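You operate a simulated robot arm through the tools that you are given. There is no shell and no other tool. Be economical: measure what you need, move in short steps, check, and stop when the job is done.

Carry out the task below with a simulated two-armed robot. There is one attempt and no reset: what you move stays moved.

TASK
Take the green tag and leave it on the shelf under the oven bench. Then take the blue coil from the top of the tooling bench and put it on top of the grey bale on the middle shelf of the tooling bench. Then put one of the grey rollers from the middle shelf of the tooling bench on top of the yellow tape. Then take the small green brush and put it on top of the blue bale on the top of the narrow trolley. Then take the grey coil from the coil shelf and put it on the bottom shelf of the wide trolley. Then put the yellow paddle on the low shelf of the fitting bench. Then take the wide green brush and leave it on the silver ribbed plate. Then take the coupler from the lower shelf of the grey shelving and put it on the yellow disc. The order counts. Set down upright: grey roller, coupler.
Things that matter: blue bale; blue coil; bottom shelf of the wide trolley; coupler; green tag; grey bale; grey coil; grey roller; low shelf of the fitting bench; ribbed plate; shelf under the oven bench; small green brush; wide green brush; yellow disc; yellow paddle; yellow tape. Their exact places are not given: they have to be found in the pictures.

Only the result counts: the job must be done as asked and must still hold three seconds after the hand-in. Knocking over, shifting, dropping, spilling or breaking anything else fails it.

THE ROBOT
Two 6-joint arms with two-finger parallel grippers on one trunk, on a base that drives. Base frame: it is fixed to the floor where the robot stands at the start and does not move with it; the origin is under the middle of the robot, x ahead of it, y to its left, z up. Units: mm, degrees, N and s.
The left shoulder is at the start at [-105, 177, 734], the right one opposite. With the tool pointing down near the work surface each hand reaches from about 360 to 680 mm from the robot's upright axis, wherever it stands, measured 20 degrees to its own side. Places, roughly: blue bale [-1000, 1750, 750]; blue coil (7x6x5 cm) [-1100, -1100, 900]; bottom shelf of the wide trolley [2700, -400, 300]; coupler (4x4x7 cm) [6900, -6000, 600]; green tag [500, 0, 750]; grey bale (15x9x6 cm) [-1300, -1000, 500]; grey coil (7x6x5 cm) [-100, -2500, 900]; grey roller (5x5x9 cm) [-1200, -1100, 500]; low shelf of the fitting bench [-1600, -400, 200]; ribbed plate [-2500, -3250, 750]; shelf under the oven bench [1300, 2000, 400]; small green brush (3x2x16 cm) [-1400, -400, 900]; wide green brush (13x6x6 cm) [-2200, -3200, 800]; yellow disc [7000, -5750, 500]; yellow paddle (6x3x44 cm) [-400, -2600, 900]; yellow tape (11x11x5 cm) [-1000, -900, 500]. Payload 1.57 kg a hand.
The TCP of each hand is the grasp point between the finger pads, 30 mm short of the fingertips. In the tool frame z runs along the fingers and y along their closing line. Largest opening 80 mm; finger width 17, thickness 12; the body of the gripper, 40 by 82 mm, starts 80 mm behind the TCP.
Orientation is that of the tool frame in the base frame, as a unit quaternion [x, y, z, w]. With the fingers straight down and closing along the base's y, the tool's x points along the base's -x, its y along +y and its z along -z.

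THE INTERFACE
- The arms move only by the tool step_arm. It takes "left_series", "right_series" or both (then of equal length, played together; a hand with none holds still); each is a list of rows, each a list of 6 numbers: the shift along the base's x, y, z in cm, then the turn, a rotation vector about the base's x, y, z in degrees. In form: [[dx, dy, dz, ax, ay, az], ...]. A call has 1 to 12 rows; each row is the pose to reach, as a shift and turn from the pose commanded when the call began. "left_fingers" and "right_fingers" are, for a hand that has rows, the opening in per cent of the stroke, from 0 (shut) to 100 (fully open), set as the call begins (left out, the last holds). Each row takes 0.2 s and may step no farther than 50 mm and 8.6 degrees from the row before; otherwise, or with a gripper value out of range, the whole call is refused. A pose out of reach is approached as far as the arm can. The call stops where the force on the tool passes 40 N (or 10 N more than at its start, if that is more) or the arm is blocked; 0.2 s more then pass. The fingers move at their own pace (about 72 mm/s each) and stop on an object; they squeeze with about 22 N. The grip force told is the motor's: it shows also when the fingers shut on nothing. Time passes only in rows, and 0.2 s behind the last, so rows that repeat a pose let the fingers close. The reply holds the time, the measured pose of the TCP, the force on the tool along the base axes, the opening and the grip force, in the units named above and with some noise, with the torque about the TCP (base axes, N m) and any sound that the robot's microphone picked up.
- Cameras (640 x 400 px; columns grow to the right, rows downward): "scene" is now at [-9.4, -58.5, 1438.4]; the picture's right is [-0.90, -0.43, 0.00], its down [-0.38, 0.81, -0.46] and it looks along [0.19, -0.41, -0.89] (base axes); focal length 214 px, centre (320, 200). "left" rides on the left gripper at [72, 7, -122] in its tool frame; the picture's right is [-0.09, 1.00, 0.00], its down [-0.84, -0.08, -0.54] and it looks along [-0.54, -0.05, 0.84] (tool axes); focal length 238 px, centre (320, 200). "right" rides on the right gripper at [72, -7, -122] in its tool frame; the picture's right is [0.09, 1.00, 0.00], its down [-0.84, 0.08, -0.54] and it looks along [-0.54, 0.05, 0.84] (tool axes); focal length 238 px, centre (320, 200).
- get_image(camera): a new picture of that camera. It takes no simulated time.
- lift_body(by): slides the trunk up (or, below 0, down) by that many mm; the arms and the scene camera ride with it, the base frame stays. It gives what a move gives, with no picture.
- steer(legs): drives the robot by 1 to 6 legs, each [ahead, left, turn to the left] in mm, mm and degrees, along the robot's own axes; the way and the turn of a leg run together, so that a leg with both is an arc; at most 1500 mm and 180 degrees a leg. The arms and the cameras ride along, it lands a little off, and it stops where it bumps. It gives what a move gives.
- aim_head(pan, tilt): turns the head with the scene camera to pan (to the left, within 143 degrees either way) and tilt (down, from -29 to 69), counted from straight ahead of the robot. It gives what a move gives.
- measure_at(camera, pixels): for up to 12 pixels [column, row] of the newest picture of that camera ("zoom" is the newest enlarged one), the place [x, y, z] in the base frame of the surface seen there, good to about 2 mm. It takes no simulated time.
- enlarge(camera, box): a new picture of the part [left, top, right, bottom] of that camera's present view, enlarged. It takes no simulated time.
- close_job(): hands the job in; it is judged then, once.

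Go step by step. Measure first, check grasps and placings, and put right what went wrong. The budget is 322 turns and 208 pictures, counting those below and the enlarged ones. Unless the task says otherwise, let go and move clear before handing in.

The tools are called after "Emit:" as name(argument=value, ...) on one line, values as JSON. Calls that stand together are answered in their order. step_arm: Moves the arms, as the interface text tells. Its arguments: {"type":"object","properties":{"left_series":{"type":"array","items":{"type":"array","items":{"type":"number"}}},"left_fingers":{"type":"number"},"right_series":{"type":"array","items":{"type":"array","items":{"type":"number"}}},"right_fingers":{"type":"number"}},"required":[]} The other tools are called the same way: lift_body (by) slides the trunk up or down; steer (legs) drives the base; aim_head (pan, tilt) turns the head that bears the scene camera; get_image (camera) takes a picture; measure_at (camera, pixels) gives the place of the surface under pixels of a picture; enlarge (camera, box) takes an enlarged picture of a part of a camera's view; close_job () hands the job in.

At the start:

```text
t: 0.0
left_position: [477.4, -14.8, 941.6]
left_tcp_rot: [0.001, 1.0, -0.001, 0.001]
left_contact_force: [0.4, -0.2, -0.2]
left_moment: [0.01, -0.02, 0.01]
left_opening: 80.2
left_grasp_force: 0.1
right_position: [356.6, -369.6, 972.7]
right_tcp_rot: [0.0, 1.0, 0.001, 0.0]
right_contact_force: [0.4, -0.3, -0.7]
right_moment: [0.0, 0.0, -0.02]
right_opening: 80.0
right_grasp_force: 0.1
trunk travel left (down, up): [-175.0, 153.0]
robot x, y, heading: [-3.0, -1.0, 0.1]
head pan, tilt: [-64.8, 62.9]
```

scene: 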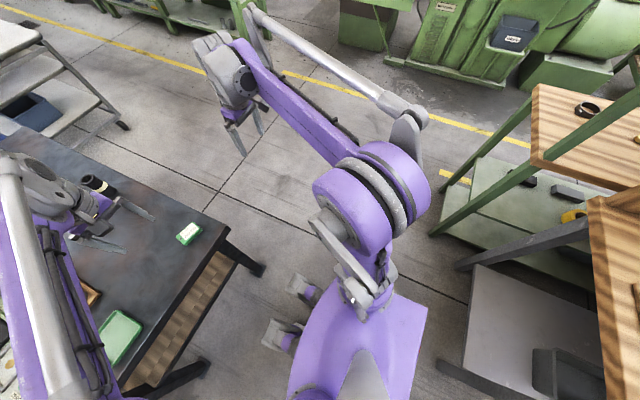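
right: 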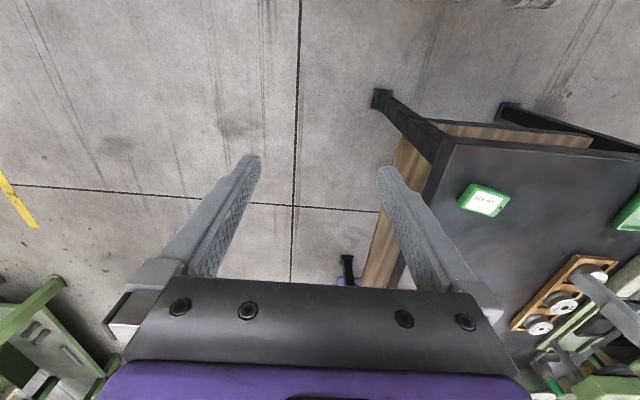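
left: 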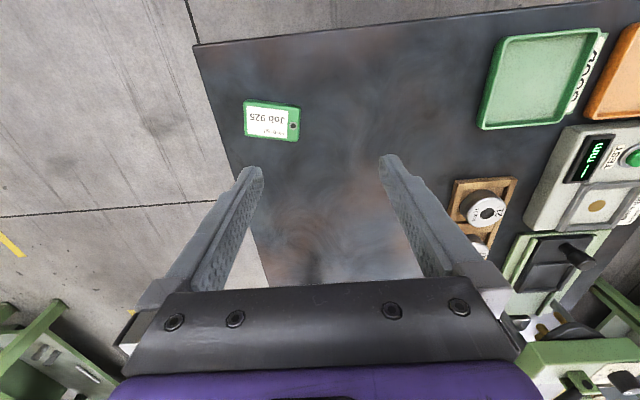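

The left picture shows the green tag at about (270,120). I'll measure it and the table around it.

Emit:
measure_at(camera="left", pixels=[[270, 120], [244, 100], [299, 107], [297, 141], [244, 135], [293, 126], [350, 150], [210, 60], [250, 230]])

Emit:
aim_head(pan=0, tilt=40)

Emit:
get_image(camera="scene")

```text
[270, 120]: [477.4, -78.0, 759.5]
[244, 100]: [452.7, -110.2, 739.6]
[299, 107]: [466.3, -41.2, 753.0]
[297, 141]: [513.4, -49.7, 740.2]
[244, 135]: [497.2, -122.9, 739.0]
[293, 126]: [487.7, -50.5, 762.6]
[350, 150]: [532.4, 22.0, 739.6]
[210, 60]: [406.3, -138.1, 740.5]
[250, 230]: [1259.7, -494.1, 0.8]
```

```text
t: 1.4
left_position: [478.3, -16.5, 940.8]
left_tcp_rot: [0.001, 1.0, 0.0, -0.001]
left_contact_force: [-0.9, 0.4, -0.3]
left_moment: [0.01, -0.04, 0.01]
left_opening: 79.9
left_grasp_force: 0.0
right_position: [356.5, -370.3, 972.7]
right_tcp_rot: [0.0, 1.0, 0.0, 0.0]
right_contact_force: [0.8, -0.2, -0.7]
right_moment: [0.0, 0.01, -0.01]
right_opening: 79.8
right_grasp_force: 0.1
trunk travel left (down, up): [-175.0, 153.0]
robot x, y, heading: [2.1, 1.1, -0.1]
head pan, tilt: [0.0, 40.0]
```

```text
204 pictures are left
```

scene: 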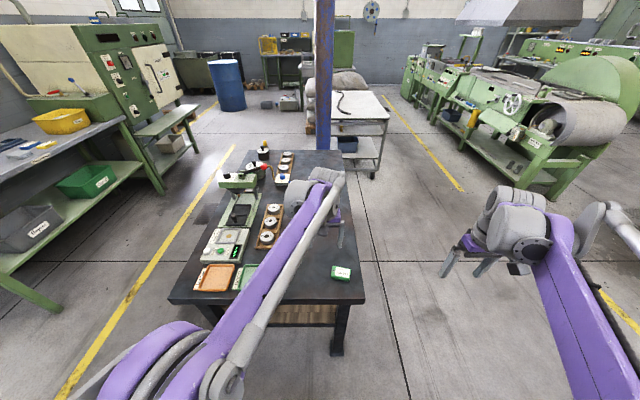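

Emit:
enlarge(camera="left", box=[220, 80, 320, 160])

Emit:
aim_head(pan=60, tilt=25)

Emit:
get_image(camera="scene")

```text
5.00 times, centred on (270, 120) of left
```

zoom: 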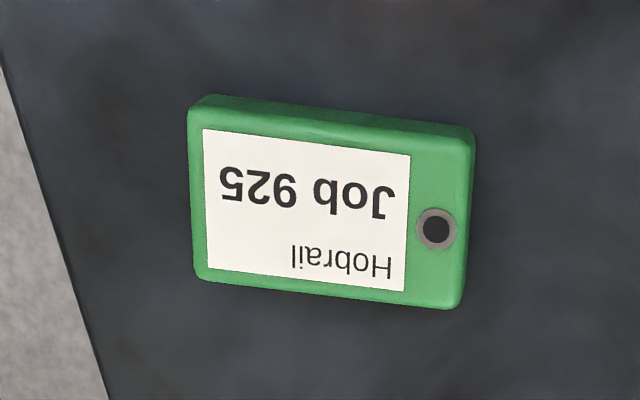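

```text
t: 2.6
left_position: [477.5, -15.2, 943.3]
left_tcp_rot: [0.001, 1.0, 0.0, 0.0]
left_contact_force: [-0.6, 0.0, 0.4]
left_moment: [0.0, -0.01, -0.05]
left_opening: 80.0
left_grasp_force: 0.0
right_position: [355.6, -369.9, 971.9]
right_tcp_rot: [0.0, 1.0, 0.001, 0.0]
right_contact_force: [0.4, -0.1, -0.6]
right_moment: [0.02, 0.06, 0.02]
right_opening: 79.9
right_grasp_force: 0.0
trunk travel left (down, up): [-175.0, 153.0]
robot x, y, heading: [0.5, -3.0, 0.0]
head pan, tilt: [60.0, 25.0]
```

```text
202 pictures are left
```

scene: 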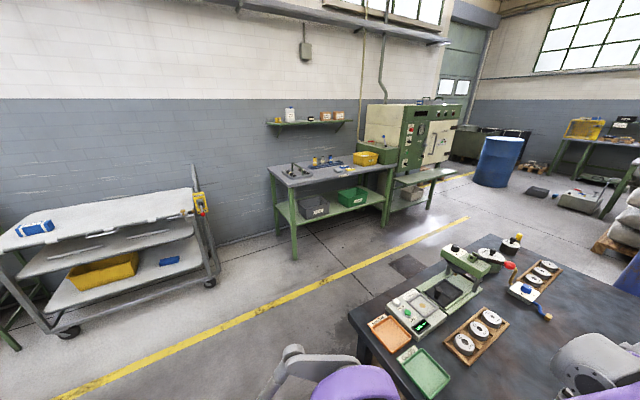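

Emit:
measure_at(camera="zoom", pixels=[[200, 110], [465, 140], [455, 295], [205, 270], [330, 200], [330, 150], [330, 270]])

Emit:
measure_at(camera="scene", pixels=[[300, 218], [340, 212], [365, 203], [285, 205], [330, 193], [310, 176], [295, 252], [292, 183], [277, 207], [385, 195], [312, 210], [352, 198]])

Emit:
enlarge(camera="scene", box=[250, 110, 470, 270])

```text
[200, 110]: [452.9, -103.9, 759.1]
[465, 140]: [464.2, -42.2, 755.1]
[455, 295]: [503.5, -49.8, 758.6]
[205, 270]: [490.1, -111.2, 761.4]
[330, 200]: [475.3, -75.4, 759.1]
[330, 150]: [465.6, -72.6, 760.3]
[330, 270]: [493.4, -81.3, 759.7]
```

```text
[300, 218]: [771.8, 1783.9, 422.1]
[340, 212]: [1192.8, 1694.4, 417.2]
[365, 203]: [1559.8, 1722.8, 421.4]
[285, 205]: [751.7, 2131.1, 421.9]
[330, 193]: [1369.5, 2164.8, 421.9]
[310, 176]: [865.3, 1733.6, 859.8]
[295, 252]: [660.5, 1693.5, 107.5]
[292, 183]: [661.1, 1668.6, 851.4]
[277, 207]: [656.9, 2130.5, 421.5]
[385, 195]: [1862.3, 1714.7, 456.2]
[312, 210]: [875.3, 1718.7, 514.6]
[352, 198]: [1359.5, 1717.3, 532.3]
```

```text
2.50 times, centred on (360, 190) of scene
```

zoom: 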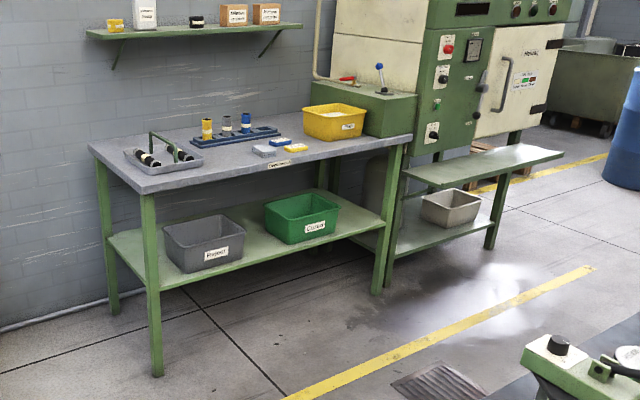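

The tag (63×40 mm, top z 760) is centred at (478,-77) and yawed about -10°. I'll pitch the left hand 35° forward, so it can later reach under the bench, and hover over the tag.

Emit:
step_arm(left_series=[[-0.3, -1.2, -1.5, -0.64, -7, -2], [-0.6, -2.4, -3, -1.27, -14, -4], [-0.9, -3.6, -4.5, -1.9, -21, -6], [-1.2, -4.8, -6, -2.54, -28, -8], [-1.5, -5.85, -8, -3.18, -34.9, -10.1], [-1.5, -5.85, -10, -3.18, -34.9, -10.1]], left_fingers=100)

Emit:
get_image(camera="left")

```text
t: 4.0
left_position: [463.0, -73.9, 842.4]
left_tcp_rot: [0.087, 0.95, -0.027, 0.3]
left_contact_force: [0.1, -1.0, 0.4]
left_moment: [-0.04, 0.0, 0.02]
left_opening: 79.8
left_grasp_force: 0.0
right_position: [357.1, -369.8, 972.0]
right_tcp_rot: [0.0, 1.0, 0.001, 0.001]
right_contact_force: [0.5, 0.2, 0.0]
right_moment: [0.04, 0.03, 0.0]
right_opening: 79.8
right_grasp_force: 0.1
trunk travel left (down, up): [-175.0, 153.0]
robot x, y, heading: [-0.5, -1.2, -0.1]
head pan, tilt: [60.0, 25.0]
```

```text
200 pictures are left
```

left: 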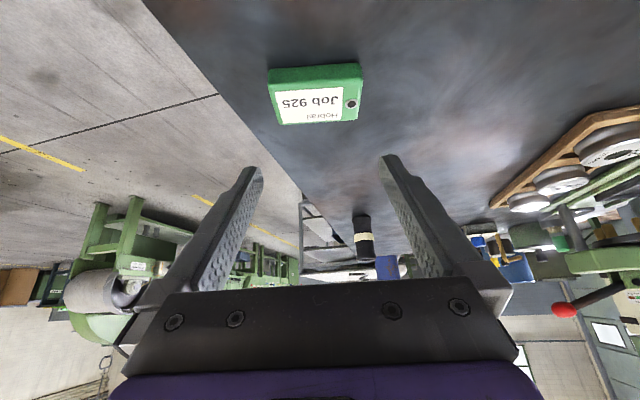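

The tag sits between the fingers, at columns 268–362. I'll descend, close, and lift.

Emit:
step_arm(left_series=[[0, 0, -3.5, 0, 0, 0], [0, 0, -6.0, 0, 0, 0], [0, 0, -6.9, 0, 0, 0]])

Emit:
step_arm(left_series=[[0, 0, 0, 0, 0, 0], [0, 0, 0, 0, 0, 0], [0, 0, 0, 0, 0, 0]], left_fingers=0)

Emit:
step_arm(left_series=[[0, 0, 4, 0, 0, 0], [0, 0, 8, 0, 0, 0], [0, 0, 12, 0, 0, 0]])

Emit:
get_image(camera="left")

```text
t: 4.8
left_position: [462.6, -73.9, 772.5]
left_tcp_rot: [0.086, 0.95, -0.027, 0.299]
left_contact_force: [0.9, 0.4, -0.5]
left_moment: [0.01, 0.0, 0.0]
left_opening: 80.0
left_grasp_force: 0.1
right_position: [356.3, -370.7, 972.0]
right_tcp_rot: [-0.001, 1.0, 0.0, 0.0]
right_contact_force: [-0.1, -0.5, 0.0]
right_moment: [-0.01, -0.02, -0.01]
right_opening: 80.0
right_grasp_force: 0.1
trunk travel left (down, up): [-175.0, 153.0]
robot x, y, heading: [0.9, -1.3, -0.1]
head pan, tilt: [60.0, 25.0]
```

```text
t: 5.7
left_position: [461.2, -73.9, 772.8]
left_tcp_rot: [0.086, 0.95, -0.027, 0.3]
left_contact_force: [-0.2, -0.5, 0.8]
left_moment: [-0.04, -0.01, -0.02]
left_opening: 69.1
left_grasp_force: 22.1
right_position: [355.8, -371.2, 972.5]
right_tcp_rot: [0.0, 1.0, 0.001, 0.0]
right_contact_force: [-0.6, 1.0, 0.1]
right_moment: [0.03, 0.02, -0.04]
right_opening: 79.9
right_grasp_force: 0.1
trunk travel left (down, up): [-175.0, 153.0]
robot x, y, heading: [-2.4, 0.7, -0.1]
head pan, tilt: [60.0, 25.0]
```

```text
t: 6.5
left_position: [460.0, -72.4, 892.4]
left_tcp_rot: [0.086, 0.95, -0.027, 0.299]
left_contact_force: [0.4, -0.3, -0.6]
left_moment: [-0.01, 0.0, 0.0]
left_opening: 69.3
left_grasp_force: 22.1
right_position: [355.8, -369.3, 972.9]
right_tcp_rot: [0.0, 1.0, -0.001, 0.0]
right_contact_force: [-0.3, -0.3, -0.3]
right_moment: [-0.02, 0.02, 0.01]
right_opening: 80.1
right_grasp_force: 0.0
trunk travel left (down, up): [-175.0, 153.0]
robot x, y, heading: [-1.2, 0.2, 0.1]
head pan, tilt: [60.0, 25.0]
```

```text
199 pictures are left
```

left: 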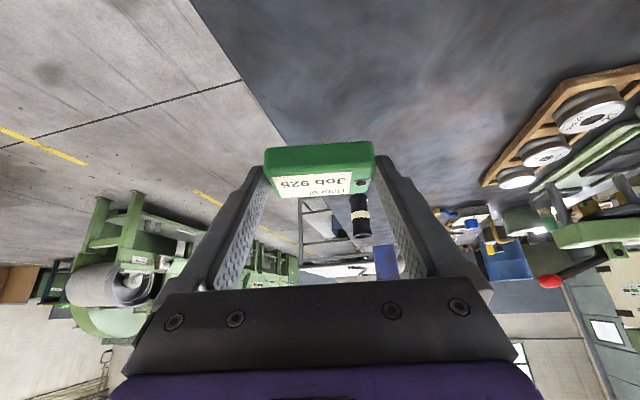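

Tag is held (opening 69). Before driving, I'll measure the table's extent and the obstacles.

Emit:
measure_at(camera="scene", pixels=[[352, 318], [420, 275], [470, 245], [205, 285], [215, 255], [50, 330], [250, 300], [530, 235], [70, 335]])

Emit:
aim_head(pan=20, tilt=35)

Emit:
get_image(camera="scene")

Emit:
aim_head(pan=140, tilt=35)

Emit:
get_image(camera="scene")

```text
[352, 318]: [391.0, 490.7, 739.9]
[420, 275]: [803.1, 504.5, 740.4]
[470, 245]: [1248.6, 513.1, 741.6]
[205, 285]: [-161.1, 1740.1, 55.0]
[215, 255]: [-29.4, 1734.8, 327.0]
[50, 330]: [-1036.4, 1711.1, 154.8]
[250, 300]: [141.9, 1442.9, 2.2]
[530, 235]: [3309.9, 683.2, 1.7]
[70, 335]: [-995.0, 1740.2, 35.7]
```

```text
t: 7.5
left_position: [460.9, -73.4, 893.1]
left_tcp_rot: [0.087, 0.949, -0.027, 0.3]
left_contact_force: [0.3, 0.1, -0.7]
left_moment: [0.03, -0.01, 0.02]
left_opening: 69.1
left_grasp_force: 21.9
right_position: [355.8, -369.7, 972.3]
right_tcp_rot: [0.0, 1.0, 0.001, 0.0]
right_contact_force: [0.1, 0.1, 0.2]
right_moment: [-0.01, 0.0, -0.02]
right_opening: 80.1
right_grasp_force: 0.0
trunk travel left (down, up): [-175.0, 153.0]
robot x, y, heading: [-0.3, 0.2, -0.3]
head pan, tilt: [20.0, 35.0]
```

```text
198 pictures are left
```

scene: 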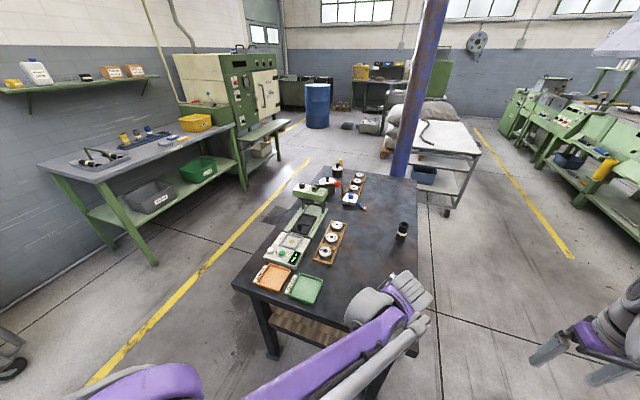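

```text
t: 9.5
left_position: [459.9, -73.9, 892.1]
left_tcp_rot: [0.087, 0.95, -0.027, 0.299]
left_contact_force: [-1.2, -0.1, 0.3]
left_moment: [0.03, 0.0, -0.01]
left_opening: 69.2
left_grasp_force: 22.2
right_position: [356.0, -368.4, 971.7]
right_tcp_rot: [0.0, 1.0, -0.001, 0.0]
right_contact_force: [-0.3, 0.2, 0.2]
right_moment: [-0.01, 0.0, 0.02]
right_opening: 80.0
right_grasp_force: 0.1
trunk travel left (down, up): [-175.0, 153.0]
robot x, y, heading: [0.5, 0.2, 0.2]
head pan, tilt: [140.0, 35.0]
```

```text
197 pictures are left
```

scene: 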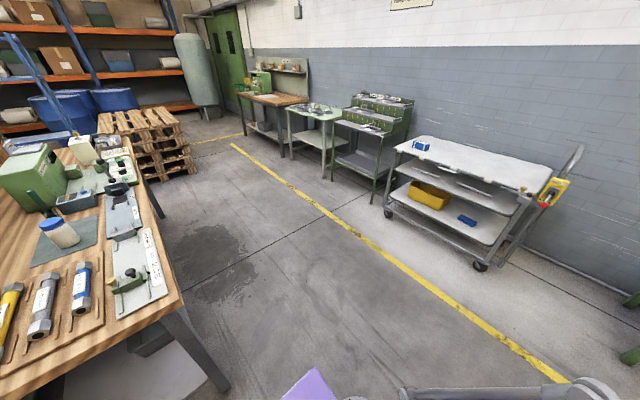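

Emit:
measure_at(camera="scene", pixels=[[183, 305], [90, 398], [130, 165], [225, 390], [480, 268], [545, 195], [410, 150], [423, 148], [413, 145], [390, 192]])

Emit:
steer(legs=[[-260, 0, 0], [0, 0, 90]])

Emit:
aim_head(pan=-40, tilt=30)

Emit:
get_image(camera="scene")

```text
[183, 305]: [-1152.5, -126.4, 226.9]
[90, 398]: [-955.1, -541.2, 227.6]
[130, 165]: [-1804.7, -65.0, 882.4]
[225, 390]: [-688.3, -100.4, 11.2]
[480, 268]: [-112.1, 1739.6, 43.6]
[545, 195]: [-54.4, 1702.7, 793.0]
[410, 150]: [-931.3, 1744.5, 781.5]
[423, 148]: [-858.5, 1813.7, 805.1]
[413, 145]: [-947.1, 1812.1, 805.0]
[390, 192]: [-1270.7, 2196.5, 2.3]
```

```text
t: 15.2
left_position: [-188.4, 461.0, 892.1]
left_tcp_rot: [-0.608, 0.735, 0.192, 0.232]
left_contact_force: [0.4, 0.1, -0.5]
left_moment: [-0.02, 0.0, 0.05]
left_opening: 69.0
left_grasp_force: 22.0
right_position: [107.1, 353.8, 971.2]
right_tcp_rot: [-0.704, 0.71, 0.0, 0.0]
right_contact_force: [0.1, 0.2, 0.0]
right_moment: [-0.01, -0.06, 0.01]
right_opening: 80.0
right_grasp_force: 0.1
trunk travel left (down, up): [-175.0, 153.0]
robot x, y, heading: [-265.5, 2.0, 89.4]
head pan, tilt: [140.0, 35.0]
```

```text
t: 17.9
left_position: [-188.0, 460.4, 891.7]
left_tcp_rot: [-0.608, 0.734, 0.192, 0.232]
left_contact_force: [0.0, -0.4, -1.1]
left_moment: [0.01, 0.02, -0.01]
left_opening: 69.1
left_grasp_force: 22.1
right_position: [108.2, 354.2, 973.2]
right_tcp_rot: [-0.705, 0.709, 0.0, 0.0]
right_contact_force: [-0.4, 0.4, -0.1]
right_moment: [0.03, -0.02, 0.0]
right_opening: 80.0
right_grasp_force: 0.0
trunk travel left (down, up): [-175.0, 153.0]
robot x, y, heading: [-266.4, 0.2, 89.6]
head pan, tilt: [-40.0, 30.0]
```

```text
196 pictures are left
```

scene: 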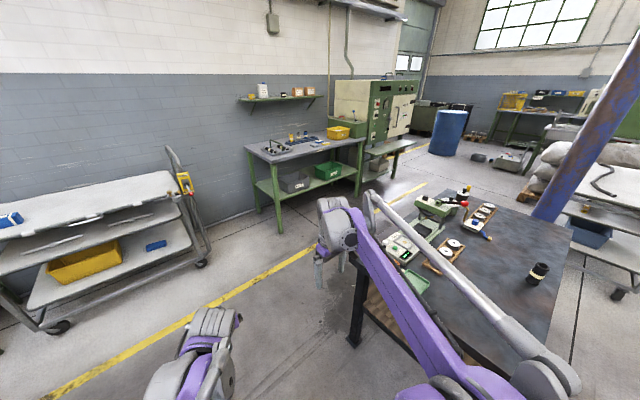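

Emit:
steer(legs=[[1080, 0, 0], [0, -1200, 0]])

Emit:
aim_head(pan=-20, tilt=40)

Emit:
get_image(camera="scene")

```text
t: 33.7
left_position: [1019.4, 1515.0, 892.5]
left_tcp_rot: [-0.604, 0.738, 0.19, 0.233]
left_contact_force: [0.0, -0.4, -0.6]
left_moment: [-0.04, 0.0, 0.04]
left_opening: 69.0
left_grasp_force: 22.5
right_position: [1315.5, 1405.3, 971.0]
right_tcp_rot: [-0.701, 0.713, 0.0, 0.0]
right_contact_force: [0.2, -0.6, 0.0]
right_moment: [0.01, -0.03, -0.02]
right_opening: 79.9
right_grasp_force: 0.1
trunk travel left (down, up): [-175.0, 153.0]
robot x, y, heading: [934.8, 1054.0, 89.3]
head pan, tilt: [-40.0, 30.0]
```

```text
t: 34.6
left_position: [1020.2, 1515.1, 891.3]
left_tcp_rot: [-0.604, 0.739, 0.19, 0.233]
left_contact_force: [0.0, 0.8, 0.5]
left_moment: [-0.01, 0.0, -0.01]
left_opening: 69.1
left_grasp_force: 22.3
right_position: [1315.5, 1405.6, 972.0]
right_tcp_rot: [-0.702, 0.712, 0.0, -0.001]
right_contact_force: [0.3, 0.5, -0.5]
right_moment: [-0.02, 0.0, -0.02]
right_opening: 80.1
right_grasp_force: 0.0
trunk travel left (down, up): [-175.0, 153.0]
robot x, y, heading: [938.2, 1055.8, 89.1]
head pan, tilt: [-20.0, 40.0]
```

```text
195 pictures are left
```

scene: 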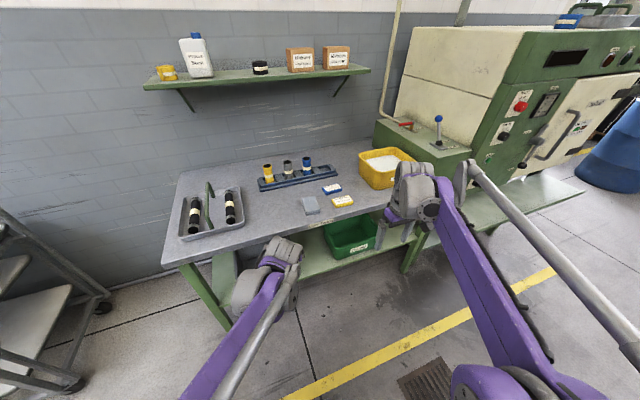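

Emit:
measure_at(camera="scene", pixels=[[312, 262], [345, 268], [320, 275], [227, 262], [332, 222], [325, 232], [162, 265], [300, 232], [380, 252], [350, 240], [345, 257], [375, 243]])

Emit:
lift_body(by=-170)

Emit:
get_image(camera="left")

Emit:
get_image(camera="scene")

```text
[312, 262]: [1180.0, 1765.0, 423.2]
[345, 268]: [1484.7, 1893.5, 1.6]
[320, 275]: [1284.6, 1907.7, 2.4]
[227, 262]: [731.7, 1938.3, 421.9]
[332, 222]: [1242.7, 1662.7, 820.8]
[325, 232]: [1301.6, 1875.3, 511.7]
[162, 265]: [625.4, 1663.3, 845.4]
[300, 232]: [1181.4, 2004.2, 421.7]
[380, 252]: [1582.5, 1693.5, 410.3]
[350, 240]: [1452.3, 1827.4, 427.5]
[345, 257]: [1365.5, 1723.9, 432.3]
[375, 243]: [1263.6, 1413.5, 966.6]
```

```text
t: 36.5
left_position: [1018.7, 1514.3, 722.9]
left_tcp_rot: [-0.604, 0.738, 0.191, 0.232]
left_contact_force: [0.6, 0.5, 0.1]
left_moment: [-0.01, 0.01, -0.06]
left_opening: 69.0
left_grasp_force: 21.8
right_position: [1314.8, 1406.1, 802.1]
right_tcp_rot: [-0.702, 0.713, 0.0, 0.0]
right_contact_force: [-0.5, 0.5, 0.4]
right_moment: [-0.01, 0.01, -0.01]
right_opening: 80.0
right_grasp_force: 0.0
trunk travel left (down, up): [-5.0, 323.0]
robot x, y, heading: [938.9, 1054.0, 89.2]
head pan, tilt: [-20.0, 40.0]
```

```text
194 pictures are left
```

left: 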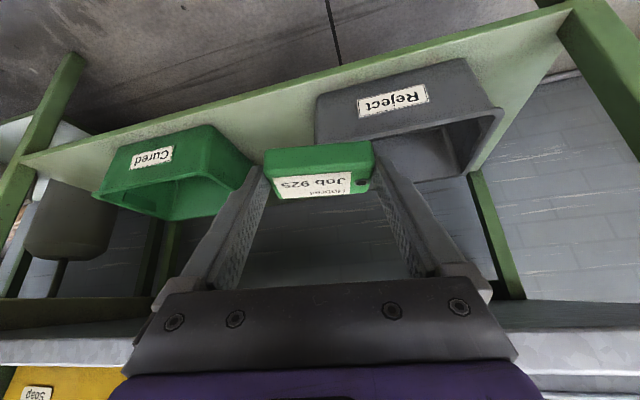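

```text
193 pictures are left
```

scene: 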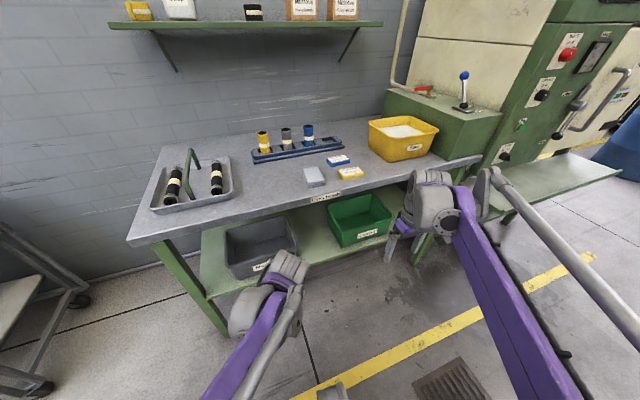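

Emit:
measure_at(camera="left", pixels=[[280, 120], [230, 120], [300, 130], [212, 127], [252, 162], [317, 97], [316, 140], [280, 95], [280, 88], [350, 80]])

Emit:
measure_at(camera="scene", pixels=[[312, 225], [310, 245], [328, 215], [300, 240], [330, 235], [292, 225], [345, 250], [320, 265]])

```text
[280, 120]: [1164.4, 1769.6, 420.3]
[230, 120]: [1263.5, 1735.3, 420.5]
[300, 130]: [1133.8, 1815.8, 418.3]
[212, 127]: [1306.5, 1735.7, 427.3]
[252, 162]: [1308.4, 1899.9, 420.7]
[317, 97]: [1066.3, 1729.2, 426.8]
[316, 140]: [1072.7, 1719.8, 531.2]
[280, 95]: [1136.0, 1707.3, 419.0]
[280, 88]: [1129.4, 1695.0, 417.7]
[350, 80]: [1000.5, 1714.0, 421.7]
```

```text
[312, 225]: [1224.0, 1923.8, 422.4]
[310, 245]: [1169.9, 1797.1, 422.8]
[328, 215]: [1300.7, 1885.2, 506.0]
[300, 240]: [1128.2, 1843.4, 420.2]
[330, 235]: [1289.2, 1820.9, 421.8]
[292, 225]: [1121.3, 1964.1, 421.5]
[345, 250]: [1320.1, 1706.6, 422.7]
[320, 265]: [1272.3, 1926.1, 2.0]
```

The gap on the shelf runs x 1073–1305 at z 421, with its front edge near y 1690. I'll lower and extend the left hand in front of the bench first, squaring the yaw.

Emit:
step_arm(left_series=[[0, 0, -4.5, 0, 0, 5], [0, 0, -9, 0, 0, 10.5], [0, 0, -13.5, 0, 0, 10.5], [0, 0, -18, 0, 0, 10.5], [0, 0, -22.5, 0, 0, 10.5], [0, 3, -23.5, 0, 0, 10.5]])

Emit:
get_image(camera="scene")

```text
t: 37.9
left_position: [1021.2, 1544.6, 485.7]
left_tcp_rot: [-0.668, 0.68, 0.212, 0.215]
left_contact_force: [0.2, -0.7, 0.5]
left_moment: [-0.01, 0.01, 0.01]
left_opening: 68.9
left_grasp_force: 21.9
right_position: [1314.1, 1406.4, 801.9]
right_tcp_rot: [-0.701, 0.713, -0.001, 0.0]
right_contact_force: [-0.4, -0.5, 0.3]
right_moment: [-0.01, -0.01, 0.02]
right_opening: 80.0
right_grasp_force: 0.1
trunk travel left (down, up): [-5.0, 323.0]
robot x, y, heading: [938.0, 1057.6, 88.8]
head pan, tilt: [-20.0, 40.0]
```

```text
192 pictures are left
```

scene: 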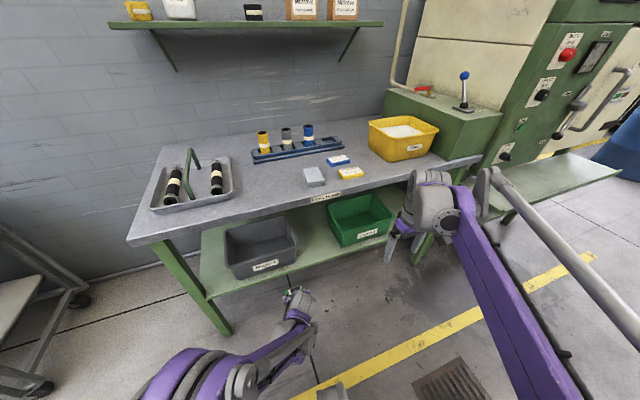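

Emit:
steer(legs=[[0, -172, 0.8], [120, 0, 0]])

Emit:
get_image(camera="left")

```text
t: 40.9
left_position: [1187.0, 1665.1, 486.8]
left_tcp_rot: [0.675, -0.674, -0.213, -0.212]
left_contact_force: [0.1, 0.2, -0.1]
left_moment: [0.0, -0.01, -0.03]
left_opening: 68.9
left_grasp_force: 22.0
right_position: [1482.6, 1530.6, 801.2]
right_tcp_rot: [-0.707, 0.707, -0.001, 0.0]
right_contact_force: [-0.5, 0.5, -0.2]
right_moment: [-0.01, 0.0, 0.0]
right_opening: 79.9
right_grasp_force: 0.0
trunk travel left (down, up): [-5.0, 323.0]
robot x, y, heading: [1114.1, 1175.9, 90.1]
head pan, tilt: [-20.0, 40.0]
```

```text
191 pictures are left
```

left: 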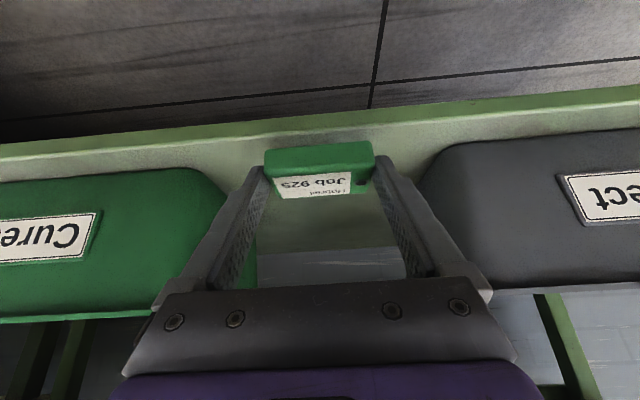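

The tag is centred between the two bins. I'll move forward 9 cm, then lower it.

Emit:
step_arm(left_series=[[0, 4.5, 0, 0, 0, 0], [0, 9, 0, 0, 0, 0], [0, 9, -2.0, 0, 0, 0], [0, 9, -2.8, 0, 0, 0], [0, 9, -3.2, 0, 0, 0]])

Emit:
enlarge(camera="left", box=[220, 100, 420, 225])

```text
t: 42.1
left_position: [1186.0, 1756.3, 454.2]
left_tcp_rot: [0.675, -0.674, -0.212, -0.212]
left_contact_force: [0.0, 0.0, -0.1]
left_moment: [-0.03, 0.0, 0.01]
left_opening: 69.2
left_grasp_force: 22.3
right_position: [1483.6, 1530.7, 802.8]
right_tcp_rot: [-0.707, 0.707, 0.0, 0.0]
right_contact_force: [0.1, 0.0, -0.6]
right_moment: [-0.03, 0.03, 0.0]
right_opening: 80.1
right_grasp_force: 0.1
trunk travel left (down, up): [-5.0, 323.0]
robot x, y, heading: [1113.0, 1176.4, 90.3]
head pan, tilt: [-20.0, 40.0]
```

```text
3.20 times, centred on (320, 162) of left
```

zoom: 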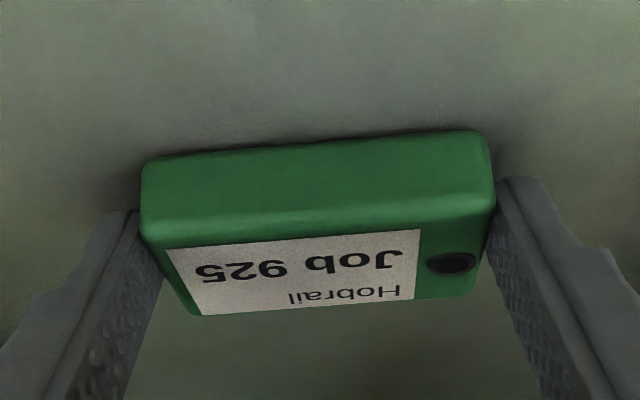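

Emit:
step_arm(left_series=[[0, 0, -0.1, 0, 0, 0], [0, 0, -0.1, 0, 0, 0]])

Emit:
step_arm(left_series=[[0, 0, 0, 0, 0, 0], [0, 0, 0, 0, 0, 0], [0, 0, 0, 0, 0, 0]], left_fingers=100)

Emit:
step_arm(left_series=[[0, -1.0, 3, 0, 0, 0], [0, -5, 4.5, 0, 0, 0], [0, -9.5, 4.5, 0, 0, 0], [0, -14, 4.5, 0, 0, 0]])

Emit:
get_image(camera="left")

```text
t: 42.7
left_position: [1186.9, 1755.8, 453.8]
left_tcp_rot: [0.675, -0.673, -0.213, -0.212]
left_contact_force: [-0.5, -0.1, 0.1]
left_moment: [-0.04, -0.01, 0.02]
left_opening: 68.9
left_grasp_force: 21.7
right_position: [1482.6, 1530.0, 802.3]
right_tcp_rot: [-0.707, 0.707, 0.0, 0.0]
right_contact_force: [0.2, -0.6, 0.3]
right_moment: [-0.01, -0.03, -0.03]
right_opening: 80.0
right_grasp_force: 0.1
trunk travel left (down, up): [-5.0, 323.0]
robot x, y, heading: [1111.2, 1174.2, 90.2]
head pan, tilt: [-20.0, 40.0]
```

```text
t: 43.5
left_position: [1186.4, 1756.9, 453.4]
left_tcp_rot: [0.675, -0.674, -0.212, -0.212]
left_contact_force: [0.0, 0.2, -0.6]
left_moment: [-0.03, -0.04, -0.02]
left_opening: 79.9
left_grasp_force: 0.1
right_position: [1482.9, 1531.2, 802.2]
right_tcp_rot: [0.707, -0.707, -0.002, 0.0]
right_contact_force: [0.1, -0.1, -0.6]
right_moment: [-0.04, 0.01, -0.02]
right_opening: 80.1
right_grasp_force: 0.0
trunk travel left (down, up): [-5.0, 323.0]
robot x, y, heading: [1112.7, 1172.4, 90.1]
head pan, tilt: [-20.0, 40.0]
```

```text
t: 44.5
left_position: [1184.8, 1613.2, 500.2]
left_tcp_rot: [0.675, -0.673, -0.213, -0.212]
left_contact_force: [-0.5, 0.7, 0.2]
left_moment: [0.0, 0.0, -0.02]
left_opening: 80.0
left_grasp_force: 0.0
right_position: [1481.5, 1530.7, 802.0]
right_tcp_rot: [-0.707, 0.707, 0.0, 0.0]
right_contact_force: [0.3, 0.6, -0.2]
right_moment: [0.01, -0.01, 0.01]
right_opening: 79.8
right_grasp_force: 0.0
trunk travel left (down, up): [-5.0, 323.0]
robot x, y, heading: [1112.6, 1172.9, 90.1]
head pan, tilt: [-20.0, 40.0]
```

```text
189 pictures are left
```

left: 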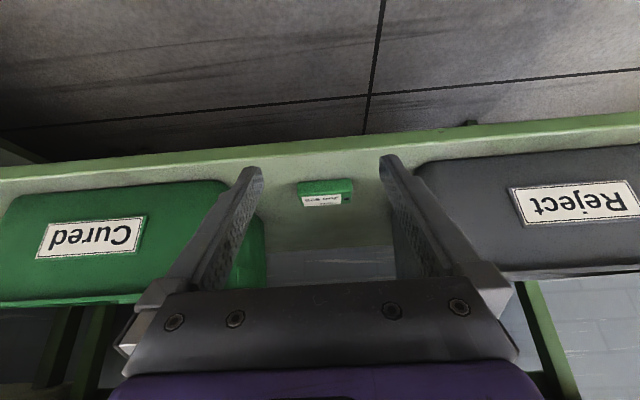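

The tag is on the shelf. I'll back out and drive toward the tooling bench, then look.

Emit:
steer(legs=[[-140, 0, 0], [0, 1400, 0], [-1130, 0, 0], [0, 0, 90]])

Emit:
lift_body(by=170)

Emit:
aim_head(pan=20, tilt=35)

Emit:
get_image(camera="scene")

Emit:
aim_head(pan=75, tilt=30)

Emit:
get_image(camera="scene")

```text
t: 66.9
left_position: [-682.2, -25.4, 499.5]
left_tcp_rot: [0.954, 0.008, -0.301, -0.006]
left_contact_force: [-0.7, 21.2, -0.5]
left_moment: [0.02, -0.04, -0.25]
left_opening: 61.0
left_grasp_force: 0.0
right_position: [-607.0, 262.1, 801.7]
right_tcp_rot: [1.0, 0.012, 0.0, -0.001]
right_contact_force: [-0.5, 0.7, 0.7]
right_moment: [-0.05, 0.01, -0.02]
right_opening: 80.1
right_grasp_force: 0.1
trunk travel left (down, up): [-5.0, 323.0]
robot x, y, heading: [-239.5, -97.2, -178.8]
head pan, tilt: [-20.0, 40.0]
stopped in leg 4: the force on the tool passed its limit at 42 N (the readings are from after the stop); the commanded pose is now the measured one
```

```text
t: 67.4
left_position: [-681.3, -23.6, 514.3]
left_tcp_rot: [0.954, 0.007, -0.301, -0.008]
left_contact_force: [-4.8, 17.7, -2.3]
left_moment: [0.1, -0.02, -0.33]
left_opening: 64.1
left_grasp_force: 0.0
right_position: [-605.1, 262.5, 815.5]
right_tcp_rot: [1.0, 0.012, 0.001, 0.0]
right_contact_force: [0.4, -0.3, 0.9]
right_moment: [0.03, 0.01, -0.01]
right_opening: 79.8
right_grasp_force: 0.2
trunk travel left (down, up): [-20.0, 308.0]
robot x, y, heading: [-238.6, -98.2, -178.5]
head pan, tilt: [-20.0, 40.0]
stopped: the force on the tool passed its limit at 42 N (the readings are from after the stop); the commanded pose is now the measured one
```

```text
t: 68.5
left_position: [-680.0, -24.9, 513.4]
left_tcp_rot: [0.954, 0.008, -0.3, -0.006]
left_contact_force: [-5.1, 23.7, 4.2]
left_moment: [-0.11, 0.04, -0.36]
left_opening: 58.9
left_grasp_force: 0.0
right_position: [-606.4, 262.6, 816.9]
right_tcp_rot: [1.0, 0.013, 0.0, 0.001]
right_contact_force: [-0.2, -0.2, -0.5]
right_moment: [-0.04, -0.04, 0.0]
right_opening: 79.5
right_grasp_force: 0.1
trunk travel left (down, up): [-20.0, 308.0]
robot x, y, heading: [-242.1, -101.1, -178.5]
head pan, tilt: [20.0, 35.0]
```

```text
188 pictures are left
```

scene: 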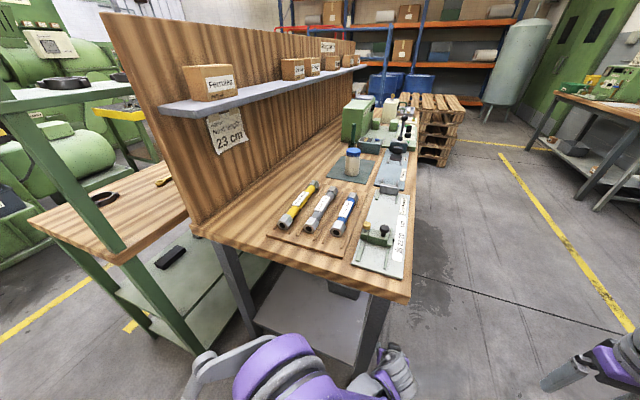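

```text
t: 69.8
left_position: [-680.9, -25.7, 513.3]
left_tcp_rot: [0.954, 0.009, -0.3, -0.006]
left_contact_force: [-1.7, 24.8, 1.1]
left_moment: [0.02, 0.05, -0.25]
left_opening: 58.4
left_grasp_force: 0.2
right_position: [-605.6, 262.4, 816.8]
right_tcp_rot: [1.0, 0.013, -0.001, 0.001]
right_contact_force: [0.7, -0.6, -0.4]
right_moment: [0.0, -0.02, -0.01]
right_opening: 80.1
right_grasp_force: 0.0
trunk travel left (down, up): [-20.0, 308.0]
robot x, y, heading: [-241.9, -100.4, -178.7]
head pan, tilt: [75.0, 30.0]
```

```text
187 pictures are left
```

scene: 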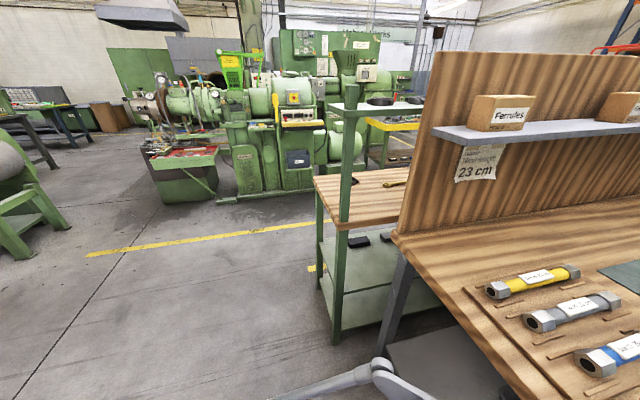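

The left finger touched the fitting bench leg (near x -688, y -100). I'll turn back to the right to clear it, then back away.

Emit:
steer(legs=[[0, 0, -12], [-150, 0, 0]])

Emit:
measure_at(camera="scene", pixels=[[340, 225], [315, 180], [336, 340], [318, 290], [348, 190], [380, 210], [345, 108], [420, 110], [385, 105], [360, 243], [400, 260], [410, 170]])

Emit:
get_image(camera="left")

```text
t: 71.9
left_position: [-506.8, 35.7, 513.6]
left_tcp_rot: [0.949, -0.091, -0.299, -0.038]
left_contact_force: [0.2, 0.0, 0.3]
left_moment: [-0.02, 0.0, -0.02]
left_opening: 80.2
left_grasp_force: 0.1
right_position: [-372.9, 302.2, 816.8]
right_tcp_rot: [0.996, -0.093, 0.001, 0.0]
right_contact_force: [-0.5, 0.3, -0.2]
right_moment: [0.01, -0.02, -0.03]
right_opening: 80.0
right_grasp_force: 0.1
trunk travel left (down, up): [-20.0, 308.0]
robot x, y, heading: [-94.7, -127.5, 168.9]
head pan, tilt: [75.0, 30.0]
```

```text
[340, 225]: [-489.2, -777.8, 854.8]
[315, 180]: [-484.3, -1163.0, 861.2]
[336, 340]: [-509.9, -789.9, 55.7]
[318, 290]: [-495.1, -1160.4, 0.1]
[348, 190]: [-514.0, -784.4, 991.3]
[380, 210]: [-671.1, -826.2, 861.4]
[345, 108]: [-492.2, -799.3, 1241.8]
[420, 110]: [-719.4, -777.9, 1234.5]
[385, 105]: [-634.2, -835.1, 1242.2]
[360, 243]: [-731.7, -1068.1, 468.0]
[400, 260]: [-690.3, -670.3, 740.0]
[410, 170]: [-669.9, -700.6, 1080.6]
```

```text
186 pictures are left
```

left: 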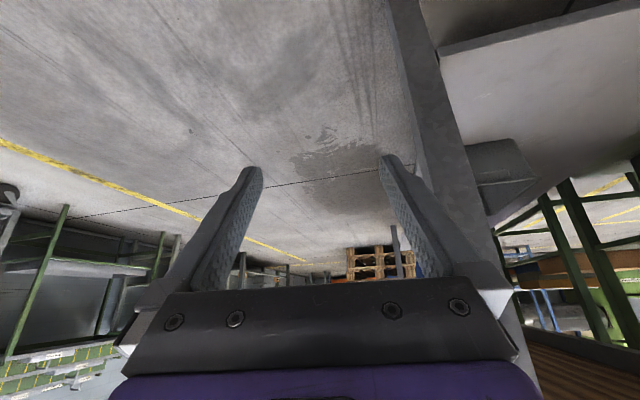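

Emit:
measure_at(camera="scene", pixels=[[200, 200], [280, 195], [315, 188], [150, 245], [60, 228], [320, 160]])

Emit:
lift_body(by=155)

Emit:
step_arm(left_series=[[0, 0, 5, 0, 0, 0], [0, 0, 10, 0, 0, 0], [0, 0, 15, 0, 0, 0], [0, 0, 20, 0, 0, 0], [0, 0, 24, 0, 0, 0]])

Emit:
steer(legs=[[0, 0, -79], [-1500, 0, 0]])

Emit:
aim_head(pan=55, tilt=30)

Emit:
get_image(camera="scene")

```text
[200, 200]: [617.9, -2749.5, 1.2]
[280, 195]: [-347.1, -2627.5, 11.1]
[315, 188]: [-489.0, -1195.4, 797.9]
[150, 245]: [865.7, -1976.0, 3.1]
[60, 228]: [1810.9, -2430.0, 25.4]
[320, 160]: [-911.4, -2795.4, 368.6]
```

```text
t: 73.7
left_position: [-507.7, 35.5, 666.8]
left_tcp_rot: [0.949, -0.092, -0.298, -0.038]
left_contact_force: [1.0, 0.2, 0.0]
left_moment: [-0.01, 0.0, 0.0]
left_opening: 79.8
left_grasp_force: 0.0
right_position: [-373.2, 302.9, 970.4]
right_tcp_rot: [0.996, -0.094, 0.001, 0.0]
right_contact_force: [0.1, -0.3, 0.3]
right_moment: [0.02, -0.02, 0.04]
right_opening: 80.2
right_grasp_force: 0.1
trunk travel left (down, up): [-175.0, 153.0]
robot x, y, heading: [-94.5, -129.1, 169.5]
head pan, tilt: [75.0, 30.0]
```

```text
t: 74.9
left_position: [-508.0, 34.4, 911.2]
left_tcp_rot: [0.949, -0.092, -0.298, -0.038]
left_contact_force: [-0.5, -0.5, -0.3]
left_moment: [-0.01, -0.01, -0.03]
left_opening: 80.1
left_grasp_force: 0.0
right_position: [-373.8, 302.7, 971.4]
right_tcp_rot: [0.996, -0.093, -0.001, -0.001]
right_contact_force: [-0.1, 0.2, -0.8]
right_moment: [-0.01, 0.01, -0.02]
right_opening: 80.2
right_grasp_force: 0.1
trunk travel left (down, up): [-175.0, 153.0]
robot x, y, heading: [-91.5, -127.2, 169.3]
head pan, tilt: [75.0, 30.0]
```

```text
t: 85.7
left_position: [-22.2, -1185.1, 911.1]
left_tcp_rot: [-0.665, 0.684, 0.203, 0.222]
left_contact_force: [-0.3, -0.2, -0.9]
left_moment: [0.01, 0.01, -0.03]
left_opening: 79.8
left_grasp_force: 0.0
right_position: [264.2, -1274.6, 971.6]
right_tcp_rot: [-0.699, 0.716, 0.0, 0.0]
right_contact_force: [-1.0, -0.2, 0.6]
right_moment: [0.01, -0.03, 0.0]
right_opening: 79.8
right_grasp_force: 0.0
trunk travel left (down, up): [-175.0, 153.0]
robot x, y, heading: [-117.4, -1623.7, 88.8]
head pan, tilt: [75.0, 30.0]
```

```text
t: 86.5
left_position: [-21.7, -1185.2, 911.2]
left_tcp_rot: [-0.664, 0.684, 0.203, 0.221]
left_contact_force: [-0.4, 0.0, -0.2]
left_moment: [-0.01, 0.0, -0.02]
left_opening: 80.2
left_grasp_force: 0.0
right_position: [263.9, -1275.1, 972.0]
right_tcp_rot: [-0.698, 0.716, -0.001, -0.001]
right_contact_force: [-0.7, 0.7, 0.0]
right_moment: [-0.03, 0.01, 0.01]
right_opening: 80.1
right_grasp_force: 0.0
trunk travel left (down, up): [-175.0, 153.0]
robot x, y, heading: [-115.0, -1623.1, 88.5]
head pan, tilt: [55.0, 30.0]
```

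```text
185 pictures are left
```

scene: 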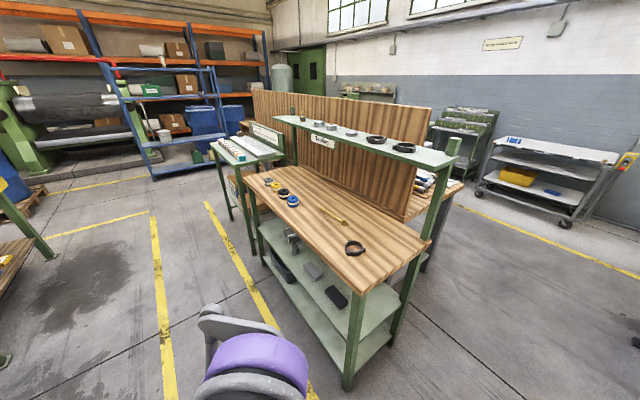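

Emit:
steer(legs=[[-120, 0, 1.2], [0, 950, 0]])

Emit:
aim_head(pan=10, tilt=40)

Emit:
get_image(camera="scene")

```text
t: 96.0
left_position: [-971.2, -1295.1, 912.0]
left_tcp_rot: [-0.667, 0.682, 0.203, 0.221]
left_contact_force: [0.4, -0.1, -0.8]
left_moment: [-0.03, 0.05, -0.03]
left_opening: 80.2
left_grasp_force: 0.0
right_position: [-684.4, -1382.6, 970.7]
right_tcp_rot: [-0.701, 0.713, 0.001, 0.001]
right_contact_force: [-1.0, 0.6, -0.4]
right_moment: [-0.01, 0.02, 0.01]
right_opening: 79.9
right_grasp_force: 0.0
trunk travel left (down, up): [-175.0, 153.0]
robot x, y, heading: [-1061.1, -1734.3, 89.0]
head pan, tilt: [55.0, 30.0]
```

```text
t: 97.1
left_position: [-969.8, -1296.5, 910.8]
left_tcp_rot: [-0.667, 0.682, 0.203, 0.221]
left_contact_force: [0.6, 0.2, 0.3]
left_moment: [-0.01, 0.03, 0.02]
left_opening: 80.0
left_grasp_force: 0.1
right_position: [-683.5, -1382.8, 971.5]
right_tcp_rot: [-0.702, 0.713, 0.0, 0.0]
right_contact_force: [-0.8, -0.4, -0.9]
right_moment: [-0.01, -0.02, -0.02]
right_opening: 80.0
right_grasp_force: 0.1
trunk travel left (down, up): [-175.0, 153.0]
robot x, y, heading: [-1060.1, -1729.4, 89.3]
head pan, tilt: [10.0, 40.0]
```

```text
184 pictures are left
```

scene: 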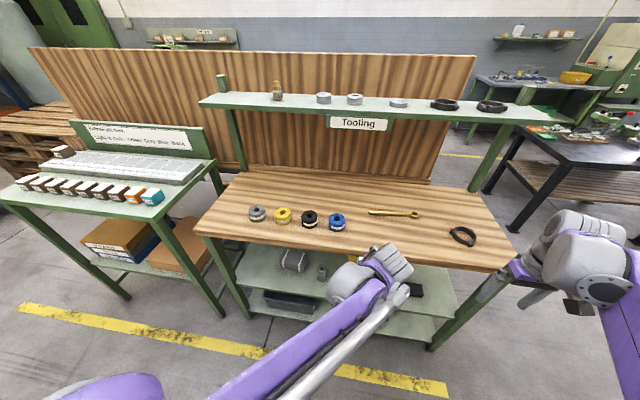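

Emit:
enlarge(camera="scene", box=[230, 180, 470, 330])

Emit:
measure_at(camera="scene", pixels=[[337, 219], [337, 227], [309, 215], [285, 215], [293, 260], [321, 273], [355, 261], [340, 245], [300, 232], [460, 270], [425, 292]])

```text
2.67 times, centred on (350, 255) of scene
```

zoom: 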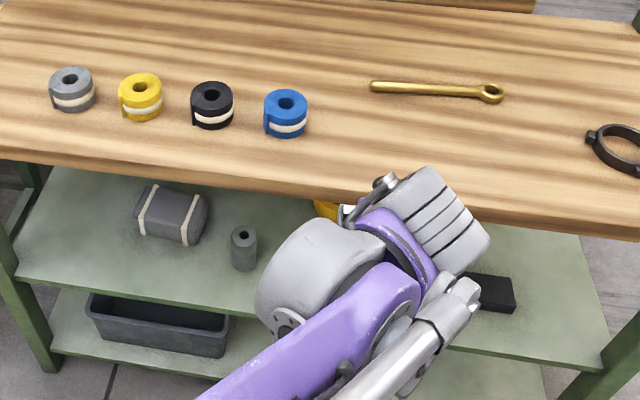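

```text
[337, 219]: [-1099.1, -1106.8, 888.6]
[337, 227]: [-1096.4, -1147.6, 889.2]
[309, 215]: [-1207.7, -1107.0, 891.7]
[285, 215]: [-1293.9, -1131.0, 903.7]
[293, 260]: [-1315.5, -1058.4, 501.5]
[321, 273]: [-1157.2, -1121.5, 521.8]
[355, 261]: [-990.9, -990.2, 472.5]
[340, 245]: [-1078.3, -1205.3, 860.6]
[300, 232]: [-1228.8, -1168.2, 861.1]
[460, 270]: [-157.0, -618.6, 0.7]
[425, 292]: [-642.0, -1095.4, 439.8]
```

The blue coil is at about (-1097,-1120), top z ~910. I'll raise the right hand out of the way and swing the left hand to 60° pitch behind the coil to look.

Emit:
step_arm(left_series=[[-3, 0, 2, 8, 0, 0], [-6, 0, 4, 16, 0, 0], [-9, 0, 6, 25, 0, 1], [-12.7, 2, 6, 25, 0, 1]], right_series=[[0, 0, 4, 0, 0, 0], [0, 0, 8, 0, 0, 0], [0, 0, 12, 0, 0, 0], [0, 0, 15, 0, 0, 0]])

Emit:
get_image(camera="left")

```text
refused: row 3 steps farther than a row can; nothing moved
```

```text
182 pictures are left
```

left: 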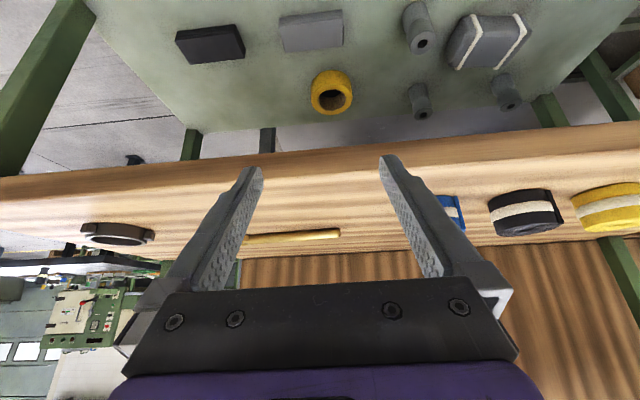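

This view shows the middle shelf well: bale near (485,42), rollers at (418,105), (418,30) and (507,90), tape at (333,92). I'll measure those.

Emit:
measure_at(camera="left", pixels=[[485, 40], [455, 50], [505, 62], [480, 65], [418, 30], [424, 42], [420, 112], [508, 102], [333, 95], [330, 110], [350, 70], [370, 60]])

Emit:
enlarge(camera="left", box=[300, 0, 540, 150])

```text
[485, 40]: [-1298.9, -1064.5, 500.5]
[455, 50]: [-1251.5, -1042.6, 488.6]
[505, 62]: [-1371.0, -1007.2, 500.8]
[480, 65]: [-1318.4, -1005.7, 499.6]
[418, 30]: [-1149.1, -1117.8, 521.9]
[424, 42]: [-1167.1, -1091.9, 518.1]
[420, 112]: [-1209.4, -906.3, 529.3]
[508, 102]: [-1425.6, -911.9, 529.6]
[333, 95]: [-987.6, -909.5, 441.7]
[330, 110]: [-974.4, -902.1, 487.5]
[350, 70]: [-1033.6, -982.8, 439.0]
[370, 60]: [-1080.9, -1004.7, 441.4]
```

```text
2.67 times, centred on (420, 75) of left
```

zoom: 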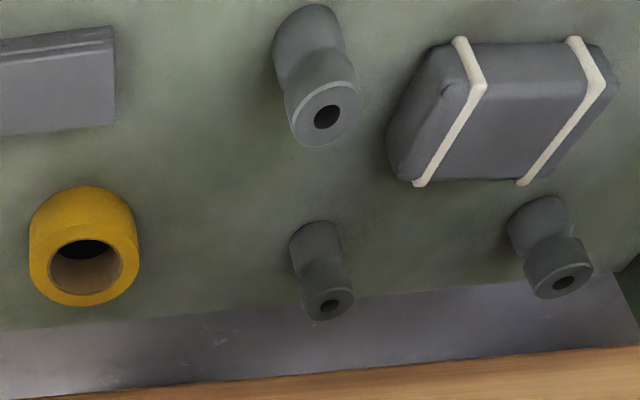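

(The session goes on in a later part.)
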